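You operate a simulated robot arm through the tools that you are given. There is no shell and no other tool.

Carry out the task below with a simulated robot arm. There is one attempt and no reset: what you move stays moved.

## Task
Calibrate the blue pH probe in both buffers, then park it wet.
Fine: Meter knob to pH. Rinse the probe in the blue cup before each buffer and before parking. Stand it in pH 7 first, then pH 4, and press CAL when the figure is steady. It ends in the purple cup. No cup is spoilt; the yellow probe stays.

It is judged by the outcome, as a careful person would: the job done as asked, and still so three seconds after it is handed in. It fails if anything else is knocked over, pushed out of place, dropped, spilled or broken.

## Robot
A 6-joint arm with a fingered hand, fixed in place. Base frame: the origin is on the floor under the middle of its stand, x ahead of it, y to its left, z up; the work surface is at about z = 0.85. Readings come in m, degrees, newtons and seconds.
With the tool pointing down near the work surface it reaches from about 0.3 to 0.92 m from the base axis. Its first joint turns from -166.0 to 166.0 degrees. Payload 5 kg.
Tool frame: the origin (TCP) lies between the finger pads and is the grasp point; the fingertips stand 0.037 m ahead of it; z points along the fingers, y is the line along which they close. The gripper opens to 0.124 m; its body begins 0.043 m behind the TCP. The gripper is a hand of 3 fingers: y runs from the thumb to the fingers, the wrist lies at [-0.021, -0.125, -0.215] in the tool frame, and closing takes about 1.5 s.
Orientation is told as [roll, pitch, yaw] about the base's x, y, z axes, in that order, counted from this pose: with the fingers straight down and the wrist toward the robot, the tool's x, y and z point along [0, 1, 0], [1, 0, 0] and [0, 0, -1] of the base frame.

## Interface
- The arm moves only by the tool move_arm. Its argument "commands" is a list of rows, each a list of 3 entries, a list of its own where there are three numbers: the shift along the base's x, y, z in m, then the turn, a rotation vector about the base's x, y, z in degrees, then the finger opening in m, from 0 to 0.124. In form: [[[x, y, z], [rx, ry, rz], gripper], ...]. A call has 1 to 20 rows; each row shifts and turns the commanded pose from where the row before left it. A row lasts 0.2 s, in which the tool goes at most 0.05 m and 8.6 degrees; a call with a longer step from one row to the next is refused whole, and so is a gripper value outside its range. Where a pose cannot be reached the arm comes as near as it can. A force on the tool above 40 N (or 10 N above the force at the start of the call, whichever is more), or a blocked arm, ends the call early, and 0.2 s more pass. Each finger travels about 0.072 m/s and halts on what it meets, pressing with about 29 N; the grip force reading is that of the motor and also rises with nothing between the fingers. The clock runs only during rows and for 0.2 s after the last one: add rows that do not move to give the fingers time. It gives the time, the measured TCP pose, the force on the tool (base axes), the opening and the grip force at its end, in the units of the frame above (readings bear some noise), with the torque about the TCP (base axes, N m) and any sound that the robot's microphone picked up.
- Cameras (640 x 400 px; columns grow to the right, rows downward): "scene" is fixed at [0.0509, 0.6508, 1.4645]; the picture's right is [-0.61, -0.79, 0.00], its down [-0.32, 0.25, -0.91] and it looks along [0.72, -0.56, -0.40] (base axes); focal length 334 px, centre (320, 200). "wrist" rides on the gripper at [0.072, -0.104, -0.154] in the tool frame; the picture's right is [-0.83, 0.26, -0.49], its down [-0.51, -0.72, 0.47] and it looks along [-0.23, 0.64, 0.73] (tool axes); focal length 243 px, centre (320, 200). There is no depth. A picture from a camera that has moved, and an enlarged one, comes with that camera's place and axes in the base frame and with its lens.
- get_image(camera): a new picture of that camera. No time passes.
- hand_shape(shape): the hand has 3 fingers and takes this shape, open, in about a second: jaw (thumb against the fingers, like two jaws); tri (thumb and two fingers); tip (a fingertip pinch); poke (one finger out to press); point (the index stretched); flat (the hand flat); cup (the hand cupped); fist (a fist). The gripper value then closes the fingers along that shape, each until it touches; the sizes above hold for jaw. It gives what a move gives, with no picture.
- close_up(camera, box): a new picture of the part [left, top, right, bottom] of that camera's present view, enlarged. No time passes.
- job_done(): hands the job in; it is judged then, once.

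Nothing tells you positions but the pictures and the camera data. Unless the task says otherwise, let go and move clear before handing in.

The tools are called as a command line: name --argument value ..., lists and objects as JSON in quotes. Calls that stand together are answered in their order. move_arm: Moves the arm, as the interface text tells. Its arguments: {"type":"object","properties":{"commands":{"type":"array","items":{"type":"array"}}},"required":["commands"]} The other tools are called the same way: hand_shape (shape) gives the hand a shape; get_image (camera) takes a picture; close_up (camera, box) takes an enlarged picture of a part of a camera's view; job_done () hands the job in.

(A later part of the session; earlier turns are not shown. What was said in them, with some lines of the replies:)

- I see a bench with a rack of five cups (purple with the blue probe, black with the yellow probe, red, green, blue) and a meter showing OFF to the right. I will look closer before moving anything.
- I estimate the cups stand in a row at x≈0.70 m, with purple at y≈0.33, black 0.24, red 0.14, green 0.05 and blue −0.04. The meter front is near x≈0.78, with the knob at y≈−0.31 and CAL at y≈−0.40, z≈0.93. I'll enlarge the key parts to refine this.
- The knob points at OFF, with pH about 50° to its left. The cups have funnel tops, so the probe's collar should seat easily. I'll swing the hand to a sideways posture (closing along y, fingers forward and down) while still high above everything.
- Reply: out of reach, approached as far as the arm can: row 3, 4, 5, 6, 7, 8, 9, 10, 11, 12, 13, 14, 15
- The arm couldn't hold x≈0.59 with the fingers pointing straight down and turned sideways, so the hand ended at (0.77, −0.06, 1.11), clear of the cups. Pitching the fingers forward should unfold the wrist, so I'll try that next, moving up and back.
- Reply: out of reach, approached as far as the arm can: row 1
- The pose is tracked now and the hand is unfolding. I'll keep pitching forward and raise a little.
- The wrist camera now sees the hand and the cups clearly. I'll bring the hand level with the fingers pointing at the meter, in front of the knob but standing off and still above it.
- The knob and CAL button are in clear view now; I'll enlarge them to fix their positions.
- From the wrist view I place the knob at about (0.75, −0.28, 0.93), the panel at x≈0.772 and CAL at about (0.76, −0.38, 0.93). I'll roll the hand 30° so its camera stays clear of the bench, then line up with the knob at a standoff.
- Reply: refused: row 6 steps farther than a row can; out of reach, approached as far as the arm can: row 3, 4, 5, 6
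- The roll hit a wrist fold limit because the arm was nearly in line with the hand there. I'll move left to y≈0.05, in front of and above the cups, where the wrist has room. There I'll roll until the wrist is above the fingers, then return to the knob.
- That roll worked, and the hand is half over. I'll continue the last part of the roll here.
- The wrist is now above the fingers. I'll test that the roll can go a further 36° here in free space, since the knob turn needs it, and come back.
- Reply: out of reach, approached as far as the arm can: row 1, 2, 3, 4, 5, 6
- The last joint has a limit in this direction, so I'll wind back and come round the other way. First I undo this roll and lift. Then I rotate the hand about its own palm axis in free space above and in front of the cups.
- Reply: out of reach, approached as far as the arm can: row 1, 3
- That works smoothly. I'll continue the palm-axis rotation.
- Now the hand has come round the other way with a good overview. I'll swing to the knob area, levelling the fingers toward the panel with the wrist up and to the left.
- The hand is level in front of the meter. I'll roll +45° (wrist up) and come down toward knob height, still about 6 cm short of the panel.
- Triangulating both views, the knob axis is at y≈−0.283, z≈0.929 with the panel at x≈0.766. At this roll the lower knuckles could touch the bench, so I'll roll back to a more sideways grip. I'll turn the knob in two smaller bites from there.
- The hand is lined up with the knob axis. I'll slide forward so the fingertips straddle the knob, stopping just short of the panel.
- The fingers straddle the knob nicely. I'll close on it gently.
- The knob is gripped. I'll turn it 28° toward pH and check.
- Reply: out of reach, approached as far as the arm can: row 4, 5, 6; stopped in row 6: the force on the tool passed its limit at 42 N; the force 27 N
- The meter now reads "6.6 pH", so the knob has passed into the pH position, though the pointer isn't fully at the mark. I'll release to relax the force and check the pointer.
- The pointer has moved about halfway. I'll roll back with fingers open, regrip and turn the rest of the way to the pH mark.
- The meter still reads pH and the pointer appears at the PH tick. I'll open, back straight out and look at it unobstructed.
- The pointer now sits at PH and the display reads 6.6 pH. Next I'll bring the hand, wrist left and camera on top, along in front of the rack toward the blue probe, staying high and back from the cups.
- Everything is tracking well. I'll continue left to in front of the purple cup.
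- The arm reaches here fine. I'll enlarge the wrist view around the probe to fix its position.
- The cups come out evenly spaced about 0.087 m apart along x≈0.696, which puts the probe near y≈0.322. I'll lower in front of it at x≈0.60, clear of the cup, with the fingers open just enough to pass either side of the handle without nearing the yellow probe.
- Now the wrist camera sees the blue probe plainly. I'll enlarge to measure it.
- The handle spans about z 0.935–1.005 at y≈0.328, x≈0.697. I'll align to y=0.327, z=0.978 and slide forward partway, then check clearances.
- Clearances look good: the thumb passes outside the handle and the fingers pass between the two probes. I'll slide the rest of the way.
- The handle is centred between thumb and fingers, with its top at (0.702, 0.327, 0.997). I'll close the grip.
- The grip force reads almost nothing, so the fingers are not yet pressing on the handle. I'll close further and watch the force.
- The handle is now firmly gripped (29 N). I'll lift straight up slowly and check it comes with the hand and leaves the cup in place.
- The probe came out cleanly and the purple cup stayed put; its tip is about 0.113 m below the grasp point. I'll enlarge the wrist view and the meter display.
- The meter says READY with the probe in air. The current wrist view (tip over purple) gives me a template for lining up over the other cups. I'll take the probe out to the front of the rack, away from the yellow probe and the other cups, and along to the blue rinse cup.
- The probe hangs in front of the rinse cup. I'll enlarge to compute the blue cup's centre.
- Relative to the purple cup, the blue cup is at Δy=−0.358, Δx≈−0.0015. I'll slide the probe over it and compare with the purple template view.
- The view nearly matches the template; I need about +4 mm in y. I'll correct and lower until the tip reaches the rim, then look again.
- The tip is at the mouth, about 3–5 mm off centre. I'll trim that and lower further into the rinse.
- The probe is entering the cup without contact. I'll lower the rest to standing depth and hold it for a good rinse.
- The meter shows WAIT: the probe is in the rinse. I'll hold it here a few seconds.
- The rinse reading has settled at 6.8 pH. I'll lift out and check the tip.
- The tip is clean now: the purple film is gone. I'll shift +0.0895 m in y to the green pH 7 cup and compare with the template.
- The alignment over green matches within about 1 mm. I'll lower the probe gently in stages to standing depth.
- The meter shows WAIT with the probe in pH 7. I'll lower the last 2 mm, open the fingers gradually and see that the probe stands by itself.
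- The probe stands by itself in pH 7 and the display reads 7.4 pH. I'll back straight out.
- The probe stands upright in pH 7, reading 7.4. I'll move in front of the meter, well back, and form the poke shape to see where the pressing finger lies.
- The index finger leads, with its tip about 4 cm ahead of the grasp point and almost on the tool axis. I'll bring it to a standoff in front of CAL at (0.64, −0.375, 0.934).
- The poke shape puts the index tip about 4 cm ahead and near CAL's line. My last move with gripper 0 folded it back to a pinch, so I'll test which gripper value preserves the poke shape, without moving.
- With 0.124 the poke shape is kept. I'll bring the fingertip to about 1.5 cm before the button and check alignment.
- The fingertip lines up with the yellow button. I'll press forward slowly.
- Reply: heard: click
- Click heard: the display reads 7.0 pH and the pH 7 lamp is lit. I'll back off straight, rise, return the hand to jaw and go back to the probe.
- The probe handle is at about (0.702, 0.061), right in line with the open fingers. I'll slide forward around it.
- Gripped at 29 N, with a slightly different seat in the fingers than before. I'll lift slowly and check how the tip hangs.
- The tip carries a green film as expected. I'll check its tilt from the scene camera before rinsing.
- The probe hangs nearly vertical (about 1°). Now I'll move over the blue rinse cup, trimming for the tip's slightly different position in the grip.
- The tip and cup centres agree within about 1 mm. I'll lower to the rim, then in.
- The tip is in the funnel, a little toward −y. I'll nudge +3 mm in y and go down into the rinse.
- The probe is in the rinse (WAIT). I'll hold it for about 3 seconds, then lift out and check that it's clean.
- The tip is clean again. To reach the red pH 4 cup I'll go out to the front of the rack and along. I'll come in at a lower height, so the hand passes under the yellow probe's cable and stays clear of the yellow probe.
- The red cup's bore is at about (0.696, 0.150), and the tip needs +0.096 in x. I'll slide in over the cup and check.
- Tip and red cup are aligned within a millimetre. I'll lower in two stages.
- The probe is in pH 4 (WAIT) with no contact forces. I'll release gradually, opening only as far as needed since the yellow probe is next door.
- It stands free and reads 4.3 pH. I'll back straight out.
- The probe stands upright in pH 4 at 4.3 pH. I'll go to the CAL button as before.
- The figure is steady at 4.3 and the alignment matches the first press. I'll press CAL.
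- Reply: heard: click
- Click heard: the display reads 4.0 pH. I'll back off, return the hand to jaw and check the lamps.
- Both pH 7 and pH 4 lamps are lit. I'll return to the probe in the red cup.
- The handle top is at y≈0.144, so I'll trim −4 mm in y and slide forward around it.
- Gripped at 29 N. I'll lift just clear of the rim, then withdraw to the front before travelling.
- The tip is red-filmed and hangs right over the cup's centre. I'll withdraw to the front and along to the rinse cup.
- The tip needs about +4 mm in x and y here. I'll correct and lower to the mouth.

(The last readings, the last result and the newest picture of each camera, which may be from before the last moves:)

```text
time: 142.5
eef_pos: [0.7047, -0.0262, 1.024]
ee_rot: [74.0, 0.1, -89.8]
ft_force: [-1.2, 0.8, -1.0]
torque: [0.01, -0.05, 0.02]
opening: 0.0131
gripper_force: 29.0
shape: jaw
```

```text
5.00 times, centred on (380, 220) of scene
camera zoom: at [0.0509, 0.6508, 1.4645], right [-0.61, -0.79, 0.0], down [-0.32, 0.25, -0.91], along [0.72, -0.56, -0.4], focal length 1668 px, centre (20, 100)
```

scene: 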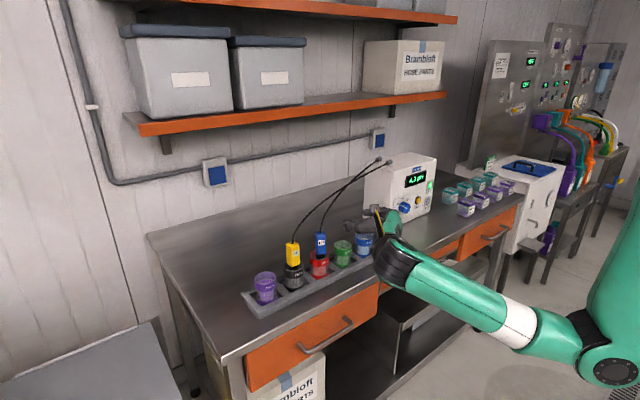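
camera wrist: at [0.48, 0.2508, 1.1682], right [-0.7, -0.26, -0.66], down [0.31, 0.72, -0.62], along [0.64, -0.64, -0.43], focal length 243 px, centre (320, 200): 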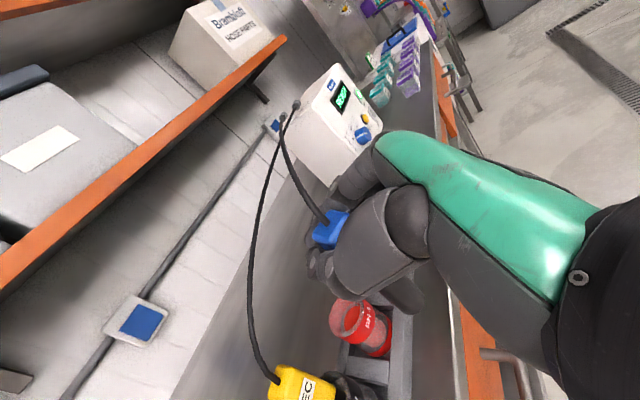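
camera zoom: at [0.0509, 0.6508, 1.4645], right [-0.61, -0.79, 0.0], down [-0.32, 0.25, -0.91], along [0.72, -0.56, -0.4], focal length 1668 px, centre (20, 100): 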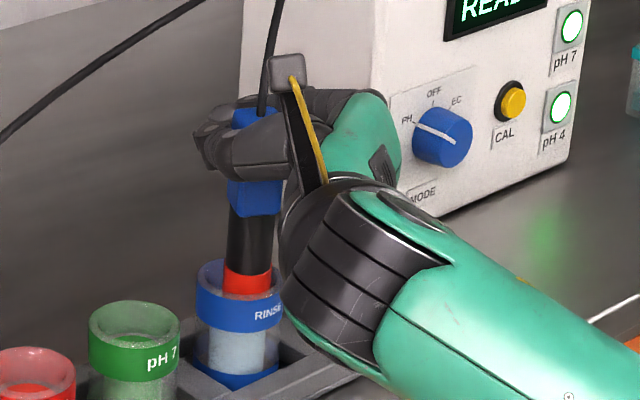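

The tip is inside the funnel; a slight nudge and down into the rinse.

move_arm --commands '[[[0.002, 0.002, 0], [0, 0, 0], 0.0], [[0, 0, -0.01], [0, 0, 0], 0.0], [[0, 0, -0.01], [0, 0, 0], 0.0], [[0, 0, -0.01], [0, 0, 0], 0.0], [[0, 0, -0.008], [0, 0, 0], 0.0], [[0, 0, -0.006], [0, 0, 0], 0.0], [[0, 0, 0], [0, 0, 0], 0.0]]'

close_up --camera "wrist" --box '[280, 160, 460, 310]'

close_up --camera "scene" --box '[340, 140, 440, 260]'

```text
time: 144.1
eef_pos: [0.7067, -0.0284, 0.9806]
ee_rot: [73.9, 0.2, -89.8]
ft_force: [0.0, 0.2, -0.1]
torque: [-0.01, 0.01, 0.01]
opening: 0.0129
gripper_force: 29.3
shape: jaw
```

```text
2.67 times, centred on (370, 235) of wrist
camera zoom: at [0.5787, 0.0757, 1.0931], right [-0.7, -0.26, -0.66], down [0.31, 0.72, -0.62], along [0.64, -0.64, -0.43], focal length 647 px, centre (187, 107)
```

zoom: 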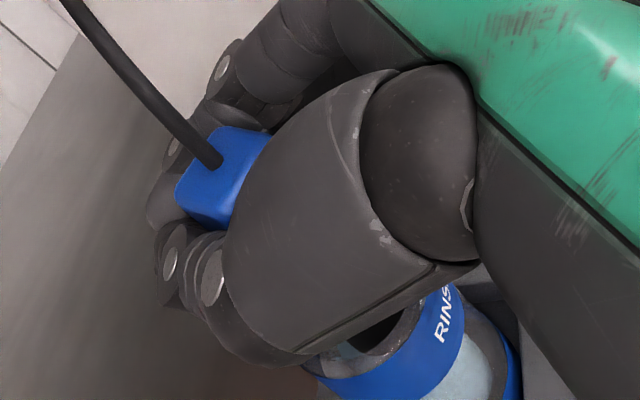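

```text
3.33 times, centred on (390, 200) of scene
camera zoom: at [0.0509, 0.6508, 1.4645], right [-0.61, -0.79, 0.0], down [-0.32, 0.25, -0.91], along [0.72, -0.56, -0.4], focal length 1112 px, centre (87, 200)
```

zoom: 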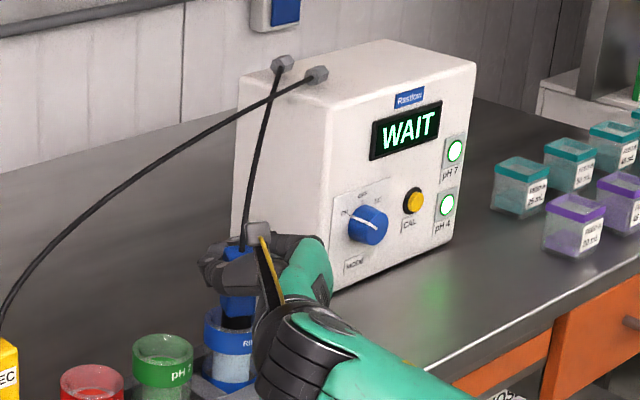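

Third rinse in progress (both lamps stay lit). I'll hold about 3 seconds, then lift and check the tip.

move_arm --commands '[[[0, 0, 0], [0, 0, 0], 0.0], [[0, 0, 0], [0, 0, 0], 0.0], [[0, 0, 0], [0, 0, 0], 0.0], [[0, 0, 0], [0, 0, 0], 0.0], [[0, 0, 0], [0, 0, 0], 0.0], [[0, 0, 0], [0, 0, 0], 0.0], [[0, 0, 0], [0, 0, 0], 0.0], [[0, 0, 0], [0, 0, 0], 0.0], [[0, 0, 0], [0, 0, 0], 0.0], [[0, 0, 0], [0, 0, 0], 0.0], [[0, 0, 0], [0, 0, 0], 0.0], [[0, 0, 0], [0, 0, 0], 0.0], [[0, 0, 0], [0, 0, 0], 0.0], [[0, 0, 0], [0, 0, 0], 0.0], [[0, 0, 0], [0, 0, 0], 0.0]]'

move_arm --commands '[[[0, 0, 0.01], [0, 0, 0], 0.0], [[0, 0, 0.015], [0, 0, 0], 0.0], [[0, 0, 0.018], [0, 0, 0], 0.0], [[0, 0, 0.018], [0, 0, 0], 0.0], [[0, 0, 0.018], [0, 0, 0], 0.0], [[0, 0, 0.018], [0, 0, 0], 0.0], [[0, 0, 0.018], [0, 0, 0], 0.0], [[0, 0, 0.017], [0, 0, 0], 0.0], [[0, 0, 0], [0, 0, 0], 0.0]]'

close_up --camera "wrist" --box '[360, 250, 540, 400]'

close_up --camera "scene" --box '[300, 140, 440, 280]'

```text
time: 147.3
eef_pos: [0.7073, -0.0272, 0.9812]
ee_rot: [73.9, 0.1, -89.8]
ft_force: [-0.7, 0.3, -0.8]
torque: [-0.03, 0.02, -0.01]
opening: 0.0131
gripper_force: 28.9
shape: jaw
```

```text
time: 149.3
eef_pos: [0.7069, -0.0284, 1.1137]
ee_rot: [73.8, 0.1, -89.9]
ft_force: [0.4, -0.5, -0.8]
torque: [0.04, -0.01, -0.01]
opening: 0.013
gripper_force: 29.0
shape: jaw
```

```text
2.67 times, centred on (450, 325) of wrist
camera zoom: at [0.5783, 0.0759, 1.2253], right [-0.7, -0.26, -0.66], down [0.31, 0.72, -0.62], along [0.64, -0.64, -0.43], focal length 647 px, centre (-27, -133)
```

zoom: 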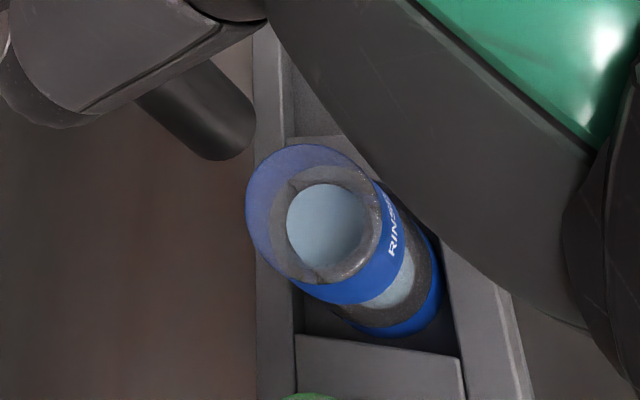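

```text
2.86 times, centred on (370, 210) of scene
camera zoom: at [0.0509, 0.6508, 1.4645], right [-0.61, -0.79, 0.0], down [-0.32, 0.25, -0.91], along [0.72, -0.56, -0.4], focal length 953 px, centre (177, 171)
```

zoom: 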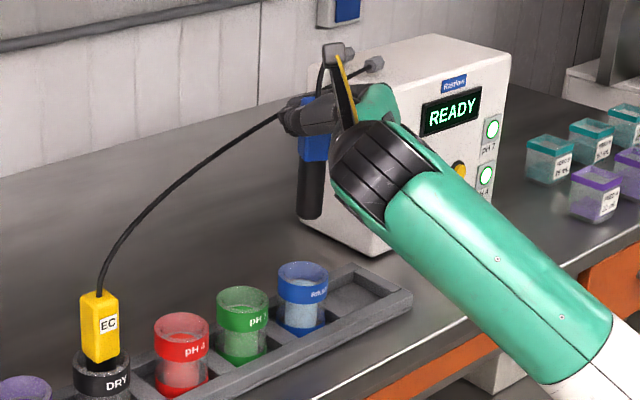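

The tip is clean. I'll carry it along the front of the rack to the purple cup.

move_arm --commands '[[[-0.025, 0, 0], [0, 0, 0], 0.0], [[-0.025, 0, 0], [0, 0, 0], 0.0], [[-0.025, 0, 0], [0, 0, 0], 0.0], [[-0.025, 0.01, 0], [0, 0, 0], 0.0], [[0, 0.025, 0], [0, 0, 0], 0.0], [[0, 0.03, 0], [0, 0, 0], 0.0], [[0, 0.03, 0], [0, 0, 0], 0.0], [[0, 0.03, 0], [0, 0, 0], 0.0], [[0, 0.03, 0], [0, 0, 0], 0.0], [[0, 0.03, 0], [0, 0, 0], 0.0], [[0, 0.03, 0], [0, 0, 0], 0.0], [[0, 0.03, 0], [0, 0, 0], 0.0], [[0, 0.03, 0], [0, 0, 0], 0.0], [[0, 0.03, 0], [0, 0, 0], 0.0], [[0, 0.03, 0], [0, 0, 0], 0.0], [[0, 0.021, 0], [0, 0, 0], 0.0], [[0, 0, 0], [0, 0, 0], 0.0]]'

get_image --camera "wrist"

get_image --camera "scene"

```text
time: 152.9
eef_pos: [0.6046, 0.3307, 1.112]
ee_rot: [73.9, 0.1, -89.9]
ft_force: [-0.2, 0.6, -1.3]
torque: [-0.03, 0.02, -0.02]
opening: 0.0128
gripper_force: 28.9
shape: jaw
```

```text
taken
camera wrist: at [0.4771, 0.4332, 1.2246], right [-0.7, -0.26, -0.66], down [0.31, 0.72, -0.62], along [0.64, -0.64, -0.43], focal length 243 px, centre (320, 200)
```

wrist: 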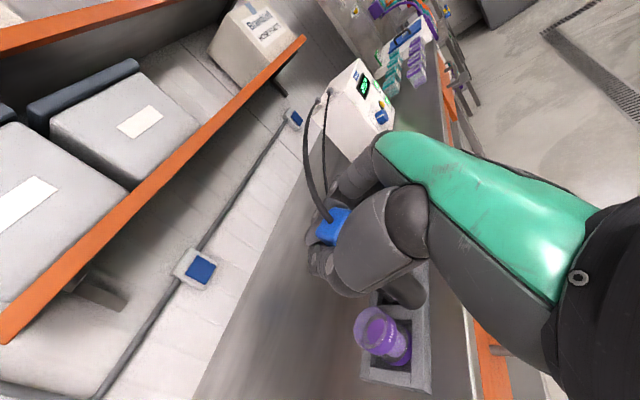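

```text
taken
```

scene: 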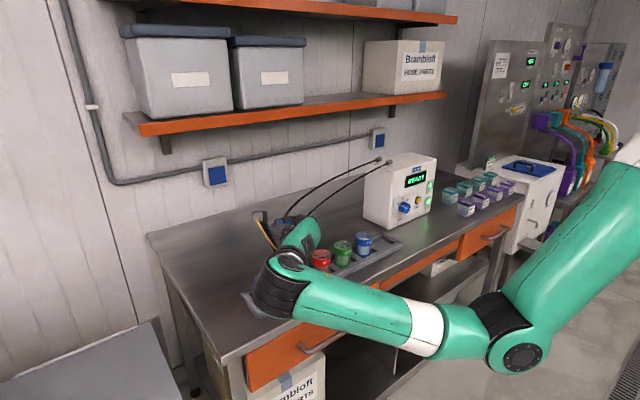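

Now in front of the purple cup. I'll slide in over it and check alignment.

move_arm --commands '[[[0.025, 0, 0], [0, 0, 0], 0.0], [[0.025, 0, 0], [0, 0, 0], 0.0], [[0.025, 0, 0], [0, 0, 0], 0.0], [[0.025, -0.001, 0], [0, 0, 0], 0.0], [[0, 0, 0], [0, 0, 0], 0.0], [[0, 0, 0], [0, 0, 0], 0.0]]'

close_up --camera "wrist" --box '[360, 250, 540, 400]'

```text
time: 154.3
eef_pos: [0.7045, 0.3265, 1.1117]
ee_rot: [73.9, 0.0, -89.9]
ft_force: [0.2, 0.0, -0.8]
torque: [-0.04, -0.01, -0.02]
opening: 0.0129
gripper_force: 29.3
shape: jaw
```

```text
2.67 times, centred on (450, 325) of wrist
camera zoom: at [0.5755, 0.4304, 1.2226], right [-0.7, -0.26, -0.66], down [0.31, 0.72, -0.62], along [0.64, -0.64, -0.43], focal length 647 px, centre (-27, -133)
```

zoom: 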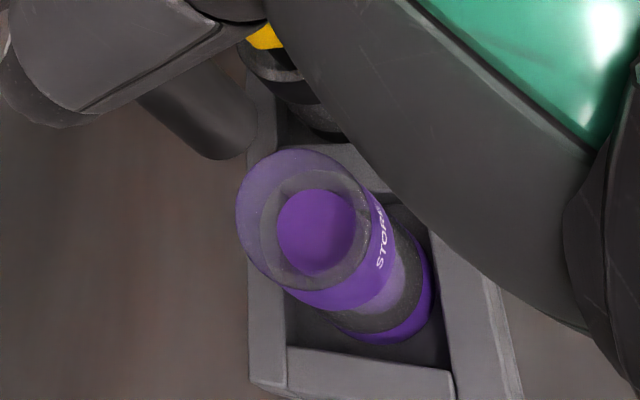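

The tip needs about +3 mm in x. I'll correct and lower to the mouth.

move_arm --commands '[[[0.003, 0.001, 0], [0, 0, 0], 0.0], [[0, 0, -0.015], [0, 0, 0], 0.0], [[0, 0, -0.015], [0, 0, 0], 0.0], [[0, 0, -0.015], [0, 0, 0], 0.0], [[0, 0, -0.015], [0, 0, 0], 0.0], [[0, 0, -0.015], [0, 0, 0], 0.0], [[0, 0, -0.012], [0, 0, 0], 0.0], [[0, 0, 0], [0, 0, 0], 0.0]]'

close_up --camera "wrist" --box '[300, 200, 480, 350]'

```text
time: 156.1
eef_pos: [0.7101, 0.3287, 1.0245]
ee_rot: [74.1, 0.1, -89.7]
ft_force: [0.0, 0.2, -1.0]
torque: [0.06, -0.02, 0.03]
opening: 0.013
gripper_force: 28.9
shape: jaw
```

```text
2.67 times, centred on (390, 275) of wrist
camera zoom: at [0.5808, 0.4325, 1.1371], right [-0.7, -0.26, -0.66], down [0.31, 0.72, -0.62], along [0.64, -0.64, -0.43], focal length 647 px, centre (133, 0)
```

zoom: 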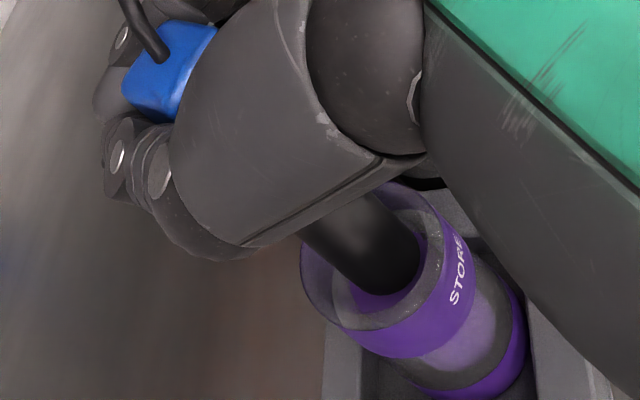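

The tip is in the bore. I'll lower to standing depth.

move_arm --commands '[[[0, 0.001, 0], [0, 0, 0], 0.0], [[0, 0, -0.01], [0, 0, 0], 0.0], [[0, 0, -0.01], [0, 0, 0], 0.0], [[0, 0, -0.01], [0, 0, 0], 0.0], [[0, 0, -0.008], [0, 0, 0], 0.0], [[0, 0, -0.007], [0, 0, 0], 0.0], [[0, 0, 0], [0, 0, 0], 0.0]]'

close_up --camera "wrist" --box '[280, 160, 460, 310]'

close_up --camera "scene" --box '[240, 150, 440, 310]'

```text
time: 157.7
eef_pos: [0.7106, 0.3298, 0.9813]
ee_rot: [74.0, 0.1, -89.8]
ft_force: [0.5, -0.4, -1.0]
torque: [-0.01, -0.04, 0.0]
opening: 0.0124
gripper_force: 28.1
shape: jaw
```

```text
2.67 times, centred on (370, 235) of wrist
camera zoom: at [0.5814, 0.4324, 1.0931], right [-0.7, -0.26, -0.66], down [0.31, 0.72, -0.62], along [0.64, -0.64, -0.43], focal length 647 px, centre (187, 107)
```

zoom: 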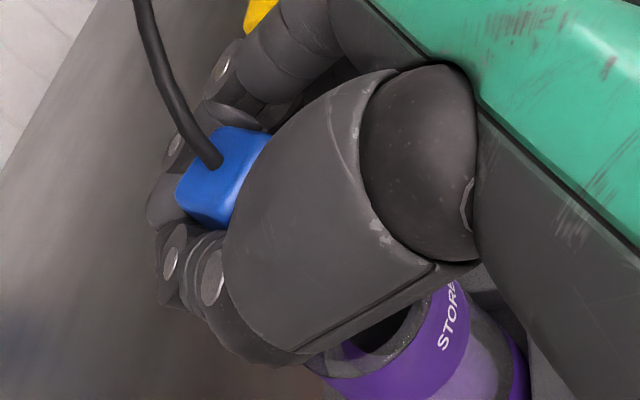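

```text
2.50 times, centred on (340, 230) of scene
camera zoom: at [0.0509, 0.6508, 1.4645], right [-0.61, -0.79, 0.0], down [-0.32, 0.25, -0.91], along [0.72, -0.56, -0.4], focal length 834 px, centre (270, 125)
```

zoom: 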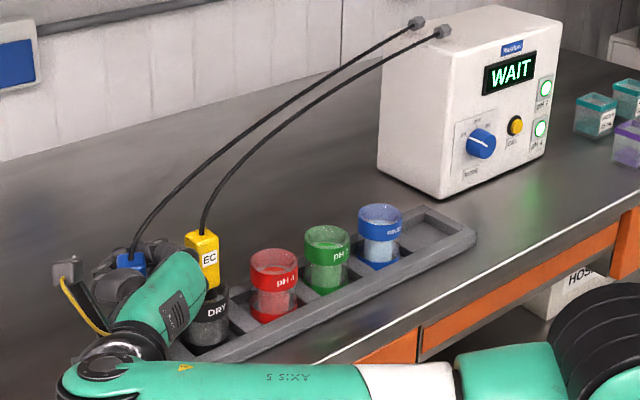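

I'll lower the last 3 mm and release gradually.

move_arm --commands '[[[0, 0, -0.002], [0, 0, 0], 0.0], [[0, 0, -0.001], [0, 0, 0], 0.0], [[0, 0, 0], [0, 0, 0], 0.012], [[0, 0, 0], [0, 0, 0], 0.02], [[0, 0, 0], [0, 0, 0], 0.03], [[0, 0, 0], [0, 0, 0], 0.045], [[0, 0, 0], [0, 0, 0], 0.056], [[0, 0, 0], [0, 0, 0], 0.056], [[0, 0, 0], [0, 0, 0], 0.056]]'

close_up --camera "wrist" --box '[230, 130, 430, 330]'

close_up --camera "scene" --box '[240, 150, 440, 310]'

```text
time: 159.7
eef_pos: [0.7091, 0.3282, 0.9776]
ee_rot: [73.8, 0.1, -89.7]
ft_force: [-0.7, 0.3, 0.4]
torque: [0.01, 0.03, 0.0]
opening: 0.0553
gripper_force: 0.1
shape: jaw
```

```text
2.00 times, centred on (330, 230) of wrist
camera zoom: at [0.5805, 0.4322, 1.0907], right [-0.7, -0.26, -0.66], down [0.31, 0.72, -0.62], along [0.64, -0.64, -0.43], focal length 485 px, centre (300, 140)
```

zoom: 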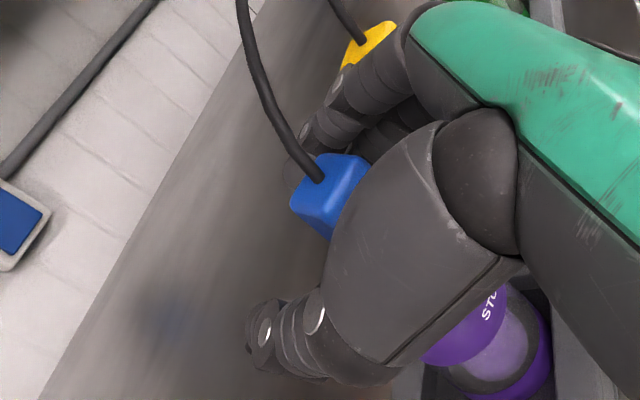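

```text
2.50 times, centred on (340, 230) of scene
camera zoom: at [0.0509, 0.6508, 1.4645], right [-0.61, -0.79, 0.0], down [-0.32, 0.25, -0.91], along [0.72, -0.56, -0.4], focal length 834 px, centre (270, 125)
```

zoom: 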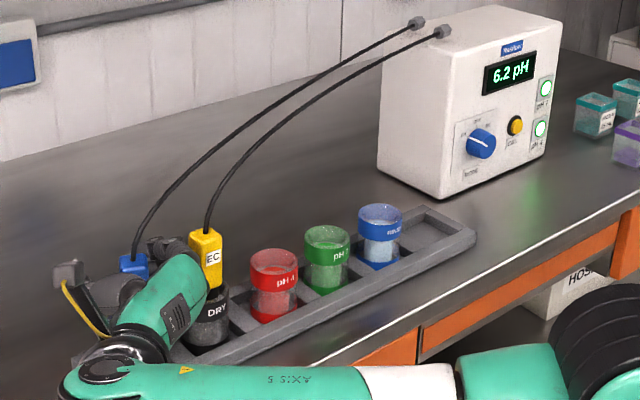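

The probe stands free, reading 6.2 pH. I'll back straight out and clear.

move_arm --commands '[[[-0.006, -0.003, 0], [0, 0, 0], 0.056], [[-0.01, 0, 0], [0, 0, 0], 0.056], [[-0.015, 0, 0], [0, 0, 0], 0.056], [[-0.02, 0, 0], [0, 0, 0], 0.056], [[-0.025, 0, 0], [0, 0, 0], 0.056], [[-0.025, 0, 0], [0, 0, 0], 0.056], [[-0.02, 0, 0.02], [0, 0, 0], 0.056], [[0, 0, 0.03], [0, 0, 0], 0.056], [[0, 0, 0.04], [0, 0, 0], 0.056], [[0, -0.03, 0.03], [0, 0, 0], 0.056], [[0, -0.04, 0], [0, 0, 0], 0.056], [[0, -0.04, 0], [0, 0, 0], 0.056], [[0, -0.04, 0], [0, 0, 0], 0.056], [[0, -0.04, 0], [0, 0, 0], 0.056], [[0, -0.04, 0], [0, 0, 0], 0.056], [[0, -0.04, 0], [0, 0, 0], 0.056], [[0, 0, 0], [0, 0, 0], 0.056]]'

get_image --camera "scene"

close_up --camera "scene" --box '[220, 210, 420, 335]'

close_up --camera "scene" --box '[370, 145, 450, 225]'

```text
time: 163.3
eef_pos: [0.5887, 0.0594, 1.0967]
ee_rot: [73.9, 0.1, -89.8]
ft_force: [0.5, -0.8, 0.2]
torque: [0.0, -0.02, 0.04]
opening: 0.0561
gripper_force: 0.0
shape: jaw
```

```text
taken
```

scene: 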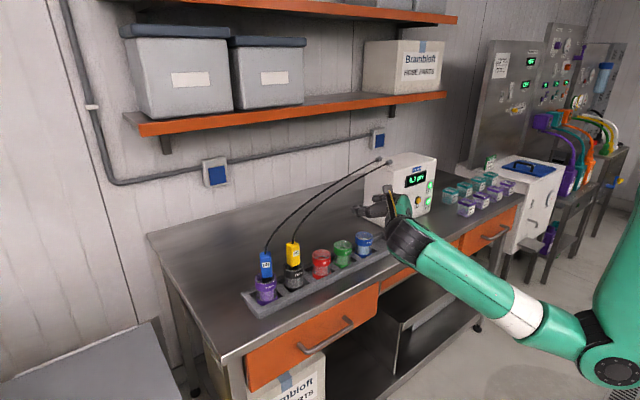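

```text
3.20 times, centred on (320, 272) of scene
camera zoom: at [0.0509, 0.6508, 1.4645], right [-0.61, -0.79, 0.0], down [-0.32, 0.25, -0.91], along [0.72, -0.56, -0.4], focal length 1068 px, centre (320, -32)
```

zoom: 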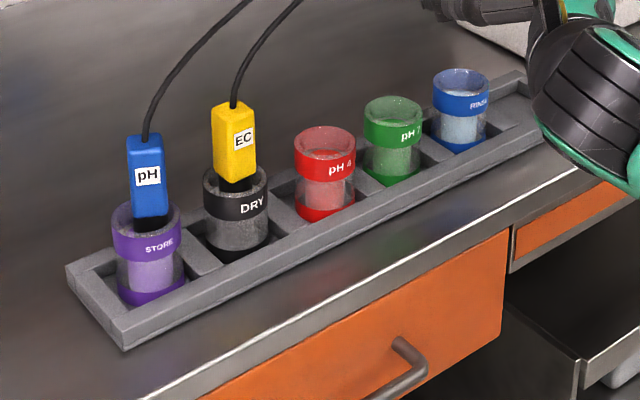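

```text
5.00 times, centred on (410, 185) of scene
camera zoom: at [0.0509, 0.6508, 1.4645], right [-0.61, -0.79, 0.0], down [-0.32, 0.25, -0.91], along [0.72, -0.56, -0.4], focal length 1668 px, centre (-130, 275)
```

zoom: 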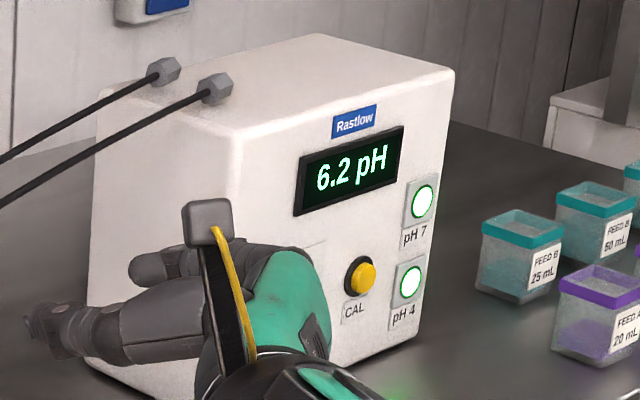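

Everything is in its final state:
- **Meter:** the knob is at PH, both the pH 7 and pH 4 lamps are lit, and the display is steady at 6.2 pH.
- **Probe:** the blue probe stands rinsed in the purple cup.
- **Rack:** the yellow probe is untouched and all the cups are upright in their slots. The red cup slid about 5 mm within its slot.
- **Hand:** open and clear of the rack and meter.

I'm handing the job in.

job_done

```text
The job is handed in.
```

The blue pH probe is calibrated in both buffers and stands rinsed in the purple cup. The job is handed in, and the hand is open and clear of the rack and meter.

- **Meter:** the knob is on pH, and both the pH 7 and pH 4 lamps are lit.
- **Calibration:** CAL clicked once in each buffer after the figure was steady. The display went from 7.4 to 7.0 in pH 7, and from 4.3 to 4.0 in pH 4.
- **Rinsing:** the probe was rinsed in the blue cup before pH 7, before pH 4 and before parking, and came out with no colour on the tip each time.
- **Parked:** the probe reads a steady 6.2 pH in the purple cup.
- **Rack:** the yellow probe was not moved, and nothing was spilled or knocked over. The red cup slid about 5 mm within its slot while I was handling the probe there. I left it as it was, upright in the rack.
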